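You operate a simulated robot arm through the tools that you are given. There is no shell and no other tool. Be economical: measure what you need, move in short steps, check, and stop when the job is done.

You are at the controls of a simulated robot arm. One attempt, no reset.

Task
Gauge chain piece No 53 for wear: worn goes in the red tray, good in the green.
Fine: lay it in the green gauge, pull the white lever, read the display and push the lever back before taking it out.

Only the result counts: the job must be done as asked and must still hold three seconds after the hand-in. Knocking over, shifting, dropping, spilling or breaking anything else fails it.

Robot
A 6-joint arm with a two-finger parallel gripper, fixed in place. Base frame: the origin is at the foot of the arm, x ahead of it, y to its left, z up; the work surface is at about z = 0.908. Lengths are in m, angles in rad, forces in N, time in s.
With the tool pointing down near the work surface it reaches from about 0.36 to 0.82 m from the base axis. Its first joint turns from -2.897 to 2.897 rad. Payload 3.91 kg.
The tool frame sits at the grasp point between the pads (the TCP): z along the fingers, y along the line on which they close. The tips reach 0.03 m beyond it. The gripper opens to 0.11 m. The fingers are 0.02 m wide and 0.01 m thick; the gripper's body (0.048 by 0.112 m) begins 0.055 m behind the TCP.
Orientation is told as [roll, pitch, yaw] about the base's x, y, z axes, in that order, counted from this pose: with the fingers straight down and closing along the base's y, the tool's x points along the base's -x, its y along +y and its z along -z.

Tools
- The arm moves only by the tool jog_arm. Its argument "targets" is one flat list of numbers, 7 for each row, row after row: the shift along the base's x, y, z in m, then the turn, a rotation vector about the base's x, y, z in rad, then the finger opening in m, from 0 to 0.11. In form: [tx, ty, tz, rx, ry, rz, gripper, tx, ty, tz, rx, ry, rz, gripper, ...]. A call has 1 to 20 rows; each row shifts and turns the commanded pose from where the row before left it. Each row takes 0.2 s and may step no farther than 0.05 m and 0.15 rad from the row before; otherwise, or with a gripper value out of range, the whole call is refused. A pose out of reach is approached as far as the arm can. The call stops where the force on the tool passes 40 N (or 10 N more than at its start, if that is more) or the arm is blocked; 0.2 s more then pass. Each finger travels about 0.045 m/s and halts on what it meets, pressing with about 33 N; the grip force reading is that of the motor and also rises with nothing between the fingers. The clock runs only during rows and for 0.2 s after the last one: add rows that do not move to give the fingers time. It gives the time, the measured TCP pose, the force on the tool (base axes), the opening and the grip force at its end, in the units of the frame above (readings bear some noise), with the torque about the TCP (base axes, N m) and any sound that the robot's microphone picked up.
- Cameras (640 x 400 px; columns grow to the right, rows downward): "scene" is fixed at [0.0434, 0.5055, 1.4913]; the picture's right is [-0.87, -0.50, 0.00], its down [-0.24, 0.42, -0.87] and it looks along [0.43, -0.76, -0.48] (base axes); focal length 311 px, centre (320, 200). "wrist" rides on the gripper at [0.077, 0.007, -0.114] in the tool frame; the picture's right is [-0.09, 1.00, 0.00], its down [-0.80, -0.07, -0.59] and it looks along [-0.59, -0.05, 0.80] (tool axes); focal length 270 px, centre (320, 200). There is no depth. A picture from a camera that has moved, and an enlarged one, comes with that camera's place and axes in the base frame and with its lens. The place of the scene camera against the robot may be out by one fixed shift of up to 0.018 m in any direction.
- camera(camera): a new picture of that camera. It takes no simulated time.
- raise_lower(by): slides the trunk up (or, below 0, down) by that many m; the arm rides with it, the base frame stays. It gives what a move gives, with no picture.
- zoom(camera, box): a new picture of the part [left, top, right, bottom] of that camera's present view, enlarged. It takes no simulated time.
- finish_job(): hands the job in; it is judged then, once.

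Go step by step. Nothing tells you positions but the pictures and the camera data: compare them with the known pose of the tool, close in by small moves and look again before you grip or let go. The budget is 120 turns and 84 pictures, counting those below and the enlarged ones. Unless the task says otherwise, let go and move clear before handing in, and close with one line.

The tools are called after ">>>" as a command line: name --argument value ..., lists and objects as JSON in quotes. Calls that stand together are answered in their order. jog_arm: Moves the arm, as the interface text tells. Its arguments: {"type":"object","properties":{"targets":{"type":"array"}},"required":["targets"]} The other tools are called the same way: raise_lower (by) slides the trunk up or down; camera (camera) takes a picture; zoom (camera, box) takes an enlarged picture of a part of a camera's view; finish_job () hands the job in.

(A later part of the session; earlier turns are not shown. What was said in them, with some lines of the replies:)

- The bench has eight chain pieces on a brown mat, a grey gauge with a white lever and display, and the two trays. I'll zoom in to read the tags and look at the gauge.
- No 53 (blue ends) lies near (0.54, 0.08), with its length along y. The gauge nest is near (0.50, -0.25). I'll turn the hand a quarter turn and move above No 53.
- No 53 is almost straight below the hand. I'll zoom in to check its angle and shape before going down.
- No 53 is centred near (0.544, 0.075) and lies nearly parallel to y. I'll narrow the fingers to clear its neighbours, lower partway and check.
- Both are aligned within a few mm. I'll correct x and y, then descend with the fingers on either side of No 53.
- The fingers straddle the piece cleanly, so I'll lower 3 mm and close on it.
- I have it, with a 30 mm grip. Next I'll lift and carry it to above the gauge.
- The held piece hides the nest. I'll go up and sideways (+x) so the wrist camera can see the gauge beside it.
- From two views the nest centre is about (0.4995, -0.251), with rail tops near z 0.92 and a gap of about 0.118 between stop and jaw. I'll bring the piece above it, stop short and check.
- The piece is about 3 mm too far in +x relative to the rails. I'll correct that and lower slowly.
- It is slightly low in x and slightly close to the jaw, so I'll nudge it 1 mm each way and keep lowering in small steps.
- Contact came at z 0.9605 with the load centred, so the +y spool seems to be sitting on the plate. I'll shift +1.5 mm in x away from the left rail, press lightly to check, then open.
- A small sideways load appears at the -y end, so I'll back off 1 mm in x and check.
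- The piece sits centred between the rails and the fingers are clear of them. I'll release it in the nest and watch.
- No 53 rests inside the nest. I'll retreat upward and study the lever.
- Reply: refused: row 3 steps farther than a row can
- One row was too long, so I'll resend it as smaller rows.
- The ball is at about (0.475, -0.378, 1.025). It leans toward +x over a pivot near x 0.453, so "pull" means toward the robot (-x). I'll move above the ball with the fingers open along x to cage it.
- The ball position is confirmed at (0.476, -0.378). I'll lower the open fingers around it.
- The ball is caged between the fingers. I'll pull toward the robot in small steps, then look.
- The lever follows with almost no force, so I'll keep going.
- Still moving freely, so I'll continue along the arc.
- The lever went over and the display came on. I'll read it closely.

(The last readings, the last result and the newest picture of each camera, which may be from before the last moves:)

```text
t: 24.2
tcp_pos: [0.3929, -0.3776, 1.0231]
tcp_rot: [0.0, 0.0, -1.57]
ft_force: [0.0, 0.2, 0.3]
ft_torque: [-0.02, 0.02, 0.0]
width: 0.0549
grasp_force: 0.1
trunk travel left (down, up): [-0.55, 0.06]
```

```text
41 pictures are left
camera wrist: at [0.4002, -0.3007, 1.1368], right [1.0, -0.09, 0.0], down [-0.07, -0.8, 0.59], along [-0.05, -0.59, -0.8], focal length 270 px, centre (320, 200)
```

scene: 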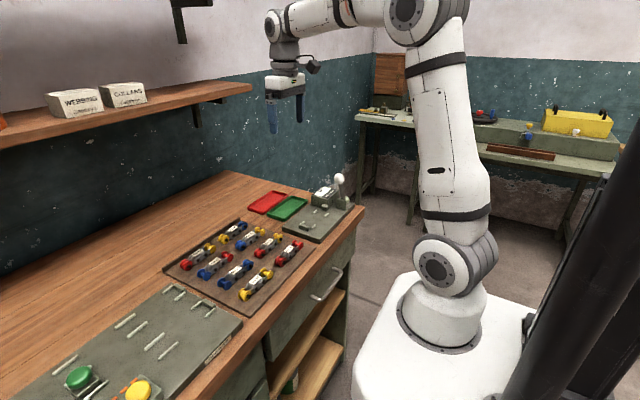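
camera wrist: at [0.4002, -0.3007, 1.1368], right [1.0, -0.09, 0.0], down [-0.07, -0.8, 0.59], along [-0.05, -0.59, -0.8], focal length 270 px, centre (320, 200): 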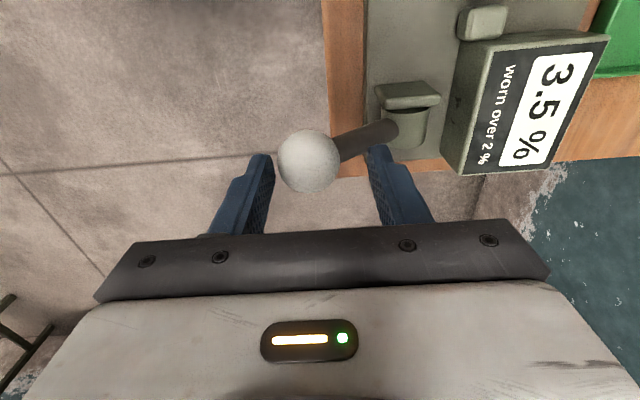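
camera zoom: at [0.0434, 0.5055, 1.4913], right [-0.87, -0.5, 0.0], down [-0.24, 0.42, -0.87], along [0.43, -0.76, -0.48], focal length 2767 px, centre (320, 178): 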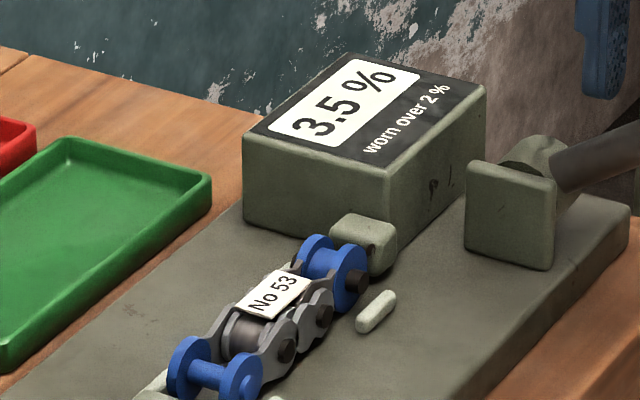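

The reading is 3.5 %, over the 2 % limit, so No 53 is worn and goes in the red tray. First I'll push the lever back along its arc with the -x finger.

>>> jog_arm --targets '[0, 0, -0.008, 0, 0, 0, 0.055, 0.006, 0, 0.002, 0, 0, 0, 0.055, 0.006, 0, 0.004, 0, 0, 0, 0.055, 0.008, 0, 0.007, 0, 0, 0, 0.055, 0.008, 0, 0.006, 0, 0, 0, 0.055, 0.01, 0, 0.005, 0, 0, 0, 0.055, 0.01, 0, 0.004, 0, 0, 0, 0.055]'

>>> zoom --camera "scene" --box '[290, 130, 370, 220]'

```text
t: 25.8
tcp_pos: [0.4416, -0.3769, 1.044]
tcp_rot: [0.0, 0.0, -1.57]
ft_force: [0.2, -0.7, 0.0]
ft_torque: [0.0, -0.04, 0.0]
width: 0.055
grasp_force: 0.2
trunk travel left (down, up): [-0.55, 0.06]
```

```text
4.44 times, centred on (330, 175) of scene
camera zoom: at [0.0434, 0.5055, 1.4913], right [-0.87, -0.5, 0.0], down [-0.24, 0.42, -0.87], along [0.43, -0.76, -0.48], focal length 1384 px, centre (276, 311)
```

zoom: 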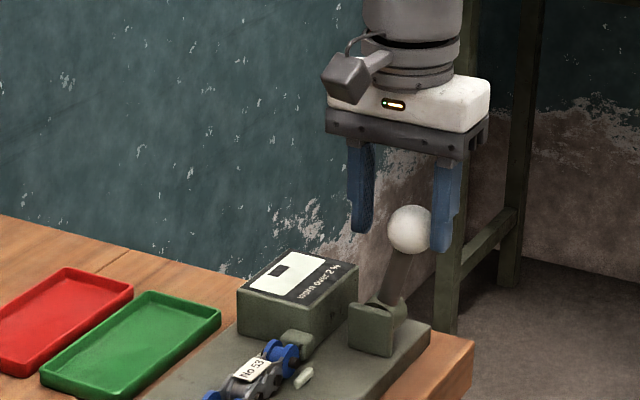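

The lever is coming back and the display has cleared. I'll push on to its starting position.

>>> jog_arm --targets '[0.01, 0, 0.002, 0, 0, 0, 0.055, 0.01, 0, 0, 0, 0, 0, 0.055, 0.008, 0, 0, 0, 0, 0, 0.055, 0.007, 0, -0.001, 0, 0, 0, 0.055, 0.005, 0, -0.001, 0, 0, 0, 0.055]'

>>> zoom --camera "scene" --box '[290, 130, 370, 220]'

```text
t: 27.0
tcp_pos: [0.4823, -0.3778, 1.0434]
tcp_rot: [0.0, 0.001, -1.57]
ft_force: [0.2, 0.5, -0.4]
ft_torque: [0.0, 0.01, 0.0]
width: 0.0551
grasp_force: 0.1
trunk travel left (down, up): [-0.55, 0.06]
```

```text
4.44 times, centred on (330, 175) of scene
camera zoom: at [0.0434, 0.5055, 1.4913], right [-0.87, -0.5, 0.0], down [-0.24, 0.42, -0.87], along [0.43, -0.76, -0.48], focal length 1384 px, centre (276, 311)
```

zoom: 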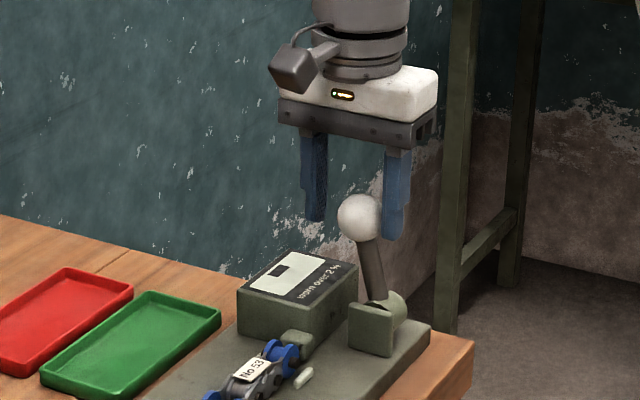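

The lever looks back at its original place. I'll nudge it gently against the stop, re-centre, rise and travel above the nest.

>>> jog_arm --targets '[0.003, 0, 0, 0, 0, 0, 0.055, 0.002, 0, 0, 0, 0, 0, 0.055, 0, 0, 0, 0, 0, 0, 0.055]'

>>> zoom --camera "scene" --box '[290, 130, 370, 220]'

```text
t: 27.8
tcp_pos: [0.487, -0.3777, 1.0448]
tcp_rot: [0.0, 0.002, -1.569]
ft_force: [-7.6, -2.1, -1.9]
ft_torque: [-0.06, 0.11, 0.05]
width: 0.0587
grasp_force: 3.8
trunk travel left (down, up): [-0.55, 0.06]
```

```text
4.44 times, centred on (330, 175) of scene
camera zoom: at [0.0434, 0.5055, 1.4913], right [-0.87, -0.5, 0.0], down [-0.24, 0.42, -0.87], along [0.43, -0.76, -0.48], focal length 1384 px, centre (276, 311)
```

zoom: 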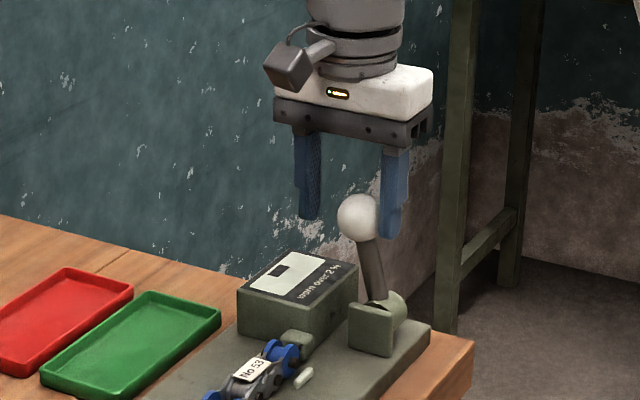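

The lever is firmly at its rest stop. I'll back off, lift away and return above No 53 in the nest.

>>> jog_arm --targets '[-0.005, 0, 0, 0, 0, 0, 0.06, -0.006, 0, 0, 0, 0, 0, 0.07, 0, 0, 0.02, 0, 0, 0, 0.07, 0, 0, 0.035, 0, 0, 0, 0.07, 0, 0, 0.035, 0, 0, 0, 0.07, 0.008, 0.04, 0, 0, 0, 0, 0.07, 0.008, 0.045, 0, 0, 0, 0, 0.07, 0.008, 0.042, 0, 0, 0, 0, 0.07, 0, 0, -0.04, 0, 0, 0, 0.06, 0, 0, -0.04, 0, 0, 0, 0.06, 0, 0, -0.03, 0, 0, 0, 0.06, 0, 0, -0.01, 0, 0, 0, 0.06, 0, 0, 0, 0, 0, 0, 0.06]'

>>> zoom --camera "wrist" --box '[200, 0, 440, 240]'

>>> zoom --camera "scene" --box '[290, 160, 360, 240]'

```text
t: 30.6
tcp_pos: [0.5005, -0.2495, 1.0115]
tcp_rot: [0.0, 0.0, -1.569]
ft_force: [-0.2, 0.9, 0.2]
ft_torque: [0.01, 0.01, -0.05]
width: 0.0601
grasp_force: 0.1
trunk travel left (down, up): [-0.55, 0.06]
```

```text
1.67 times, centred on (320, 120) of wrist
camera zoom: at [0.5071, -0.1726, 1.1264], right [1.0, -0.09, 0.0], down [-0.07, -0.8, 0.59], along [-0.05, -0.59, -0.8], focal length 450 px, centre (320, 333)
```

zoom: 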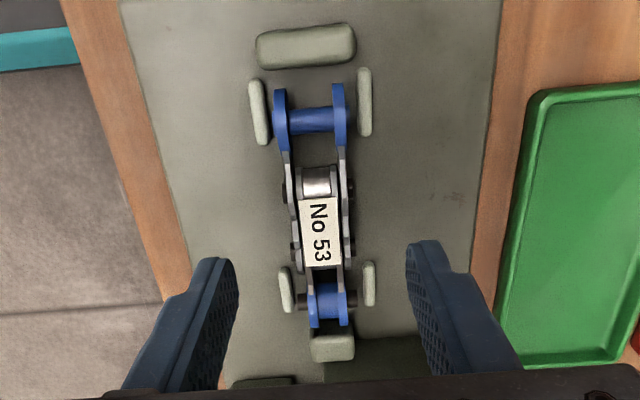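

```text
5.00 times, centred on (325, 200) of scene
camera zoom: at [0.0434, 0.5055, 1.4913], right [-0.87, -0.5, 0.0], down [-0.24, 0.42, -0.87], along [0.43, -0.76, -0.48], focal length 1557 px, centre (295, 200)
```

zoom: 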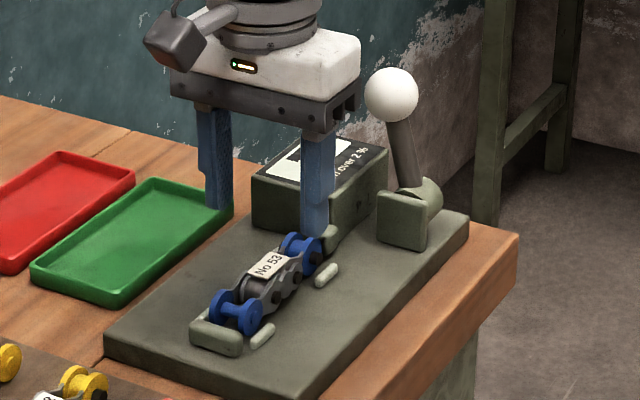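

It is aligned. I'll descend, grip the piece and lift it out.

>>> jog_arm --targets '[-0.0005, -0.002, -0.02, 0, 0, 0, 0.06, 0, 0, -0.02, 0, 0, 0, 0.06, 0, 0, -0.0115, 0, 0, 0, 0.06, 0, 0, 0, 0, 0, 0, 0.04, 0, 0, 0, 0, 0, 0, 0.02, 0, 0, 0, 0, 0, 0, 0.01, 0, 0, 0, 0, 0, 0, 0.01, 0, 0, 0, 0, 0, 0, 0.01]'

>>> zoom --camera "wrist" --box '[200, 0, 440, 240]'

```text
t: 32.4
tcp_pos: [0.4988, -0.2515, 0.9617]
tcp_rot: [-0.001, 0.0, -1.57]
ft_force: [0.3, -0.3, 1.0]
ft_torque: [-0.08, -0.05, 0.01]
width: 0.0293
grasp_force: 32.7
trunk travel left (down, up): [-0.55, 0.06]
```

```text
1.67 times, centred on (320, 120) of wrist
camera zoom: at [0.5061, -0.1746, 1.076], right [1.0, -0.09, 0.0], down [-0.07, -0.8, 0.59], along [-0.05, -0.59, -0.8], focal length 450 px, centre (320, 333)
```

zoom: 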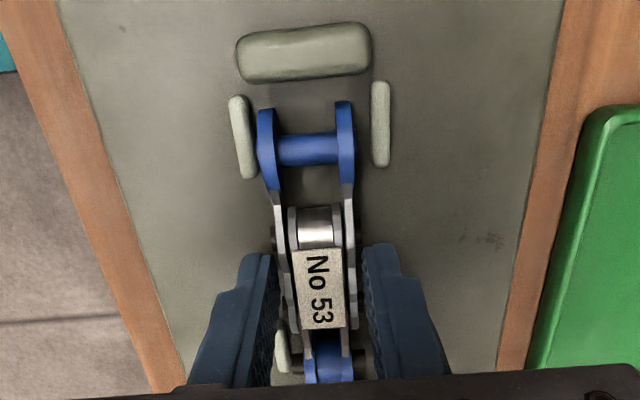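

Gripped. I'll lift out of the nest and carry it over the red tray, centred near (0.726, -0.289).

>>> jog_arm --targets '[0, 0, 0.01, 0, 0, 0, 0.01, 0, 0, 0.03, 0, 0, 0, 0.01, 0, 0, 0.04, 0, 0, 0, 0.01, 0, 0, 0.04, 0, 0, 0, 0.01, 0.038, -0.006, 0, 0, 0, 0, 0.01, 0.038, -0.006, 0, 0, 0, 0, 0.01, 0.038, -0.006, 0, 0, 0, 0, 0.01, 0.038, -0.006, 0, 0, 0, 0, 0.01, 0.038, -0.006, 0, 0, 0, 0, 0.01, 0.036, -0.006, 0, 0, 0, 0, 0.01, 0, 0, 0, 0, 0, 0, 0.01]'

>>> camera --camera "wrist"

>>> zoom --camera "scene" --box '[220, 120, 370, 240]'

```text
t: 34.8
tcp_pos: [0.7238, -0.287, 1.0818]
tcp_rot: [0.0, 0.0, -1.572]
ft_force: [0.2, 0.1, -2.4]
ft_torque: [0.01, 0.02, -0.01]
width: 0.0298
grasp_force: 32.8
trunk travel left (down, up): [-0.55, 0.06]
```

```text
34 pictures are left
camera wrist: at [0.7307, -0.2098, 1.1955], right [1.0, -0.09, 0.0], down [-0.07, -0.8, 0.59], along [-0.05, -0.59, -0.8], focal length 270 px, centre (320, 200)
```

wrist: 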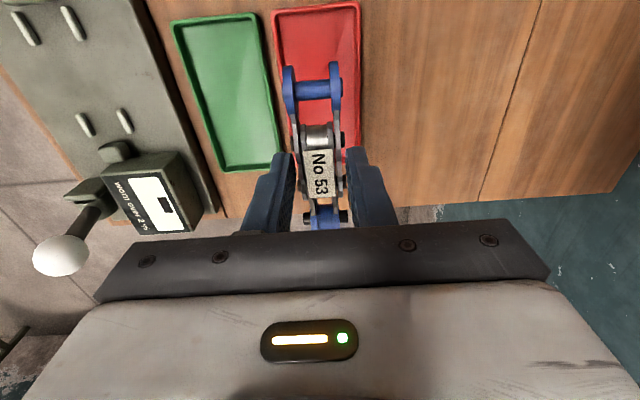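

```text
3.33 times, centred on (295, 180) of scene
camera zoom: at [0.0434, 0.5055, 1.4913], right [-0.87, -0.5, 0.0], down [-0.24, 0.42, -0.87], along [0.43, -0.76, -0.48], focal length 1038 px, centre (403, 267)
```

zoom: 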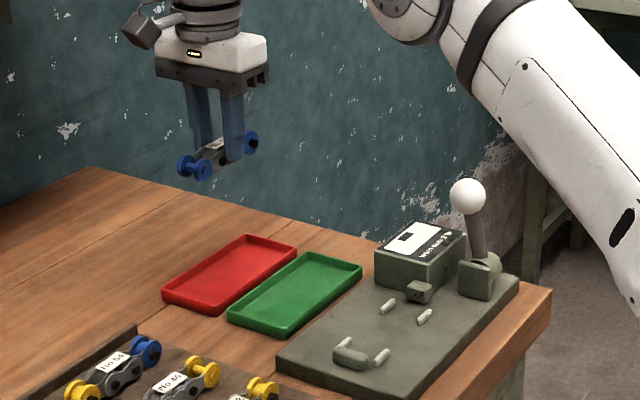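

The red tray is centred at about (0.726, -0.289). I'll fine-tune and lower partway.

>>> jog_arm --targets '[0.002, -0.002, -0.03, 0, 0, 0, 0.01, 0, 0, -0.04, 0, 0, 0, 0.01, 0, 0, -0.03, 0, 0, 0, 0.01, 0, 0, -0.007, 0, 0, 0, 0.01, 0, 0, 0, 0, 0, 0, 0.01]'

>>> camera --camera "wrist"

>>> zoom --camera "scene" --box '[230, 160, 330, 240]'

```text
t: 36.0
tcp_pos: [0.7239, -0.2907, 0.9731]
tcp_rot: [0.0, 0.0, -1.57]
ft_force: [-0.8, 1.3, -1.8]
ft_torque: [-0.02, 0.0, -0.04]
width: 0.0294
grasp_force: 33.0
trunk travel left (down, up): [-0.55, 0.06]
```

```text
32 pictures are left
camera wrist: at [0.7318, -0.2145, 1.0875], right [1.0, -0.09, 0.0], down [-0.07, -0.8, 0.59], along [-0.05, -0.59, -0.8], focal length 270 px, centre (320, 200)
```

wrist: 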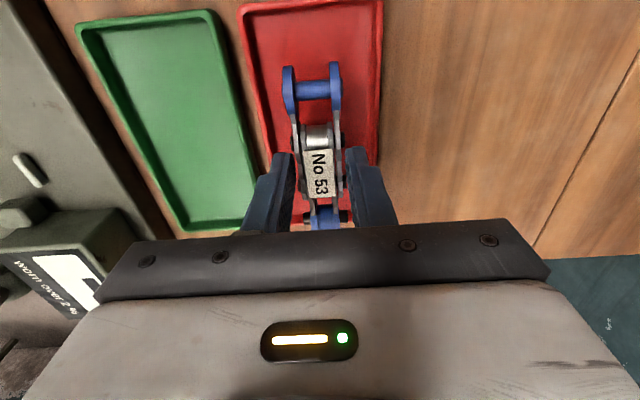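

```text
5.00 times, centred on (280, 200) of scene
camera zoom: at [0.0434, 0.5055, 1.4913], right [-0.87, -0.5, 0.0], down [-0.24, 0.42, -0.87], along [0.43, -0.76, -0.48], focal length 1557 px, centre (520, 200)
```

zoom: 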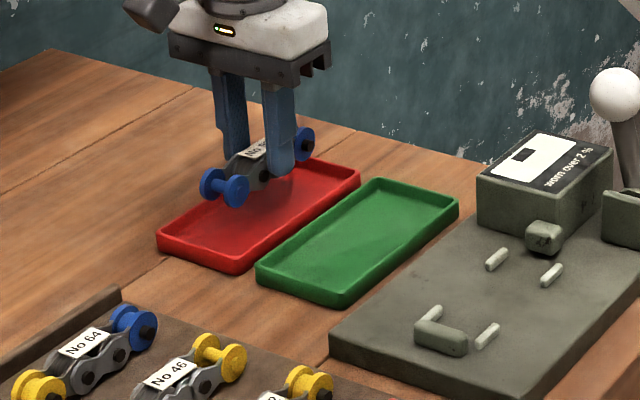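

It is well centred. I'll lower gently to the tray floor.

>>> jog_arm --targets '[0.0005, 0.001, -0.01, 0, 0, 0, 0.01, 0, 0, -0.008, 0, 0, 0, 0.01, 0, 0, 0, 0, 0, 0, 0.01]'

>>> zoom --camera "scene" --box '[230, 160, 330, 240]'

```text
t: 36.8
tcp_pos: [0.7258, -0.2901, 0.9555]
tcp_rot: [0.0, -0.001, -1.57]
ft_force: [0.3, 0.2, -2.1]
ft_torque: [-0.02, -0.02, -0.01]
width: 0.0295
grasp_force: 32.8
trunk travel left (down, up): [-0.55, 0.06]
```

```text
5.00 times, centred on (280, 200) of scene
camera zoom: at [0.0434, 0.5055, 1.4913], right [-0.87, -0.5, 0.0], down [-0.24, 0.42, -0.87], along [0.43, -0.76, -0.48], focal length 1557 px, centre (520, 200)
```

zoom: 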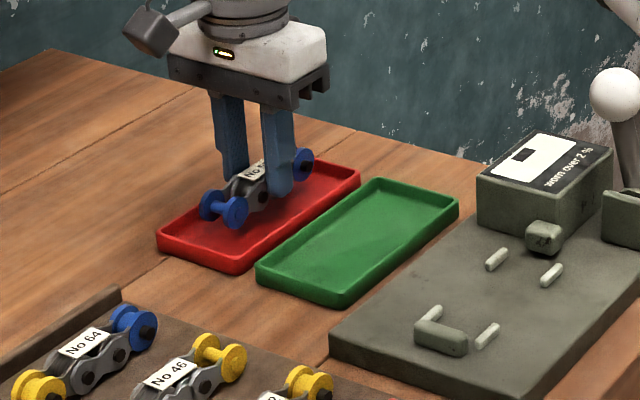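

>>> jog_arm --targets '[0, 0, -0.003, 0, 0, 0, 0.01, 0, 0, -0.002, 0, 0, 0, 0.01, 0, 0, 0, 0, 0, 0, 0.01]'

```text
t: 37.6
tcp_pos: [0.7264, -0.2882, 0.9513]
tcp_rot: [0.0, 0.0, -1.57]
ft_force: [-0.5, 0.1, -2.3]
ft_torque: [0.01, 0.01, 0.01]
width: 0.0297
grasp_force: 33.2
trunk travel left (down, up): [-0.55, 0.06]
```

There is no contact yet, so I'll keep lowering in 1–2 mm steps.

>>> jog_arm --targets '[0, 0, -0.0015, 0, 0, 0, 0.01, 0, 0, -0.0015, 0, 0, 0, 0.01, 0, 0, 0, 0, 0, 0, 0.01]'

>>> zoom --camera "scene" --box '[245, 170, 315, 220]'

```text
t: 38.4
tcp_pos: [0.7272, -0.2899, 0.9476]
tcp_rot: [-0.001, 0.001, -1.568]
ft_force: [-0.2, -0.1, -2.6]
ft_torque: [0.02, 0.03, 0.03]
width: 0.0293
grasp_force: 33.1
trunk travel left (down, up): [-0.55, 0.06]
```

```text
8.00 times, centred on (280, 195) of scene
camera zoom: at [0.0434, 0.5055, 1.4913], right [-0.87, -0.5, 0.0], down [-0.24, 0.42, -0.87], along [0.43, -0.76, -0.48], focal length 2490 px, centre (640, 240)
```

zoom: 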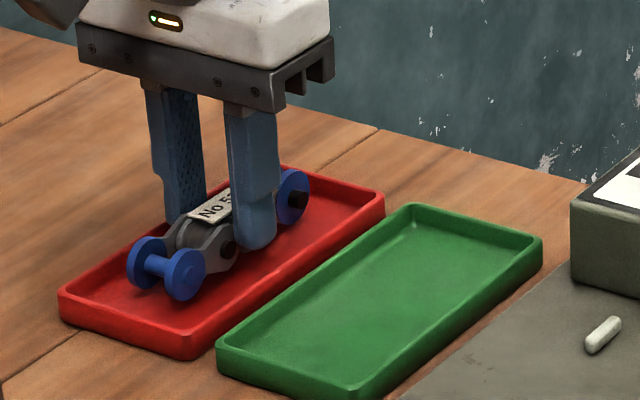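

>>> jog_arm --targets '[-0.001, 0, -0.0015, 0, 0, 0, 0.01, 0, 0, -0.0015, 0, 0, 0, 0.01, 0, 0, 0, 0, 0, 0, 0.01]'

```text
t: 39.2
tcp_pos: [0.7271, -0.2901, 0.9452]
tcp_rot: [0.0, 0.003, -1.569]
ft_force: [0.3, -0.2, -1.3]
ft_torque: [-0.03, -0.02, 0.04]
width: 0.0295
grasp_force: 33.4
trunk travel left (down, up): [-0.55, 0.06]
```

The load seems to be starting to ease, so one more small step.

>>> jog_arm --targets '[0, 0, -0.001, 0, 0, 0, 0.01, 0, 0, 0, 0, 0, 0, 0.01]'

>>> zoom --camera "wrist" --box '[200, 0, 440, 240]'

```text
t: 39.8
tcp_pos: [0.7259, -0.2889, 0.945]
tcp_rot: [0.002, 0.003, -1.568]
ft_force: [1.7, -1.4, 4.8]
ft_torque: [0.21, 0.02, -0.08]
width: 0.0294
grasp_force: 33.1
trunk travel left (down, up): [-0.55, 0.06]
```

```text
1.67 times, centred on (320, 120) of wrist
camera zoom: at [0.7337, -0.2124, 1.06], right [1.0, -0.09, 0.0], down [-0.07, -0.8, 0.59], along [-0.05, -0.59, -0.8], focal length 450 px, centre (320, 333)
```

zoom: 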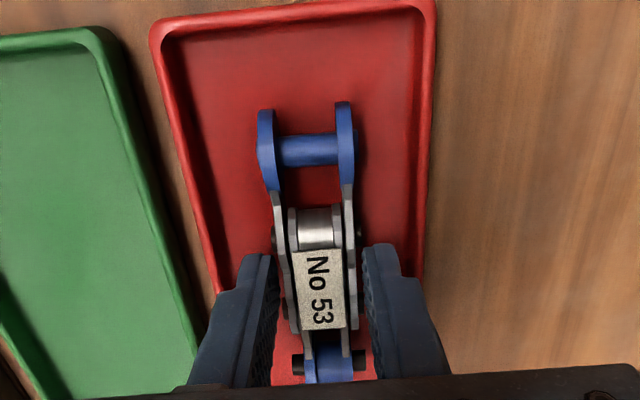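

It touches the tray floor. I'll open slightly, since the walls are close, and lift straight up before opening further.

>>> jog_arm --targets '[0, 0, 0, 0, 0, 0, 0.034, 0, 0, 0, 0, 0, 0, 0.036, 0, 0, 0.005, 0, 0, 0, 0.037, 0, 0, 0.01, 0, 0, 0, 0.038, 0, 0, 0.02, 0, 0, 0, 0.045, 0, 0, 0.03, 0, 0, 0, 0.05, 0, 0, 0.04, 0, 0, 0, 0.05, 0, 0, 0.04, 0, 0, 0, 0.05]'

>>> camera --camera "wrist"

>>> zoom --camera "scene" --box '[160, 150, 380, 320]'

```text
t: 41.6
tcp_pos: [0.7258, -0.2923, 1.087]
tcp_rot: [0.003, 0.001, -1.57]
ft_force: [0.0, 0.1, 0.0]
ft_torque: [-0.06, 0.03, 0.01]
width: 0.0504
grasp_force: 0.0
trunk travel left (down, up): [-0.55, 0.06]
```

```text
27 pictures are left
camera wrist: at [0.7337, -0.215, 1.2012], right [1.0, -0.09, 0.0], down [-0.07, -0.8, 0.59], along [-0.05, -0.59, -0.8], focal length 270 px, centre (320, 200)
```

wrist: 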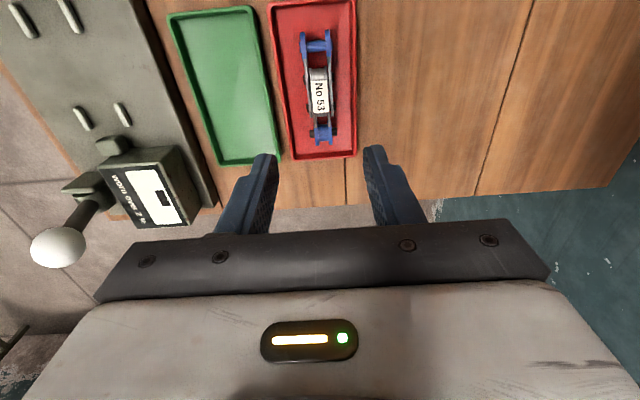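

```text
2.35 times, centred on (270, 235) of scene
camera zoom: at [0.0434, 0.5055, 1.4913], right [-0.87, -0.5, 0.0], down [-0.24, 0.42, -0.87], along [0.43, -0.76, -0.48], focal length 732 px, centre (438, 118)
```

zoom: 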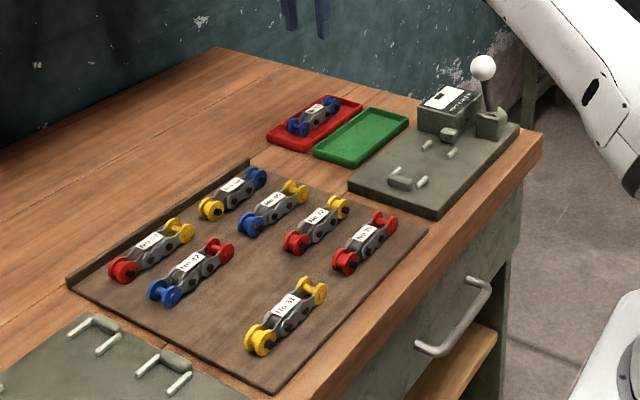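

No 53 lies flat inside the red tray, the lever is back at rest, nothing else has moved and the hand is clear. I'm handing in.

>>> finish_job

```text
The job is handed in.
```

Chain piece No 53 read 3.5 % in the gauge, over the 2 % limit, so it is worn; I pushed the lever back before taking it out and laid it in the red tray.
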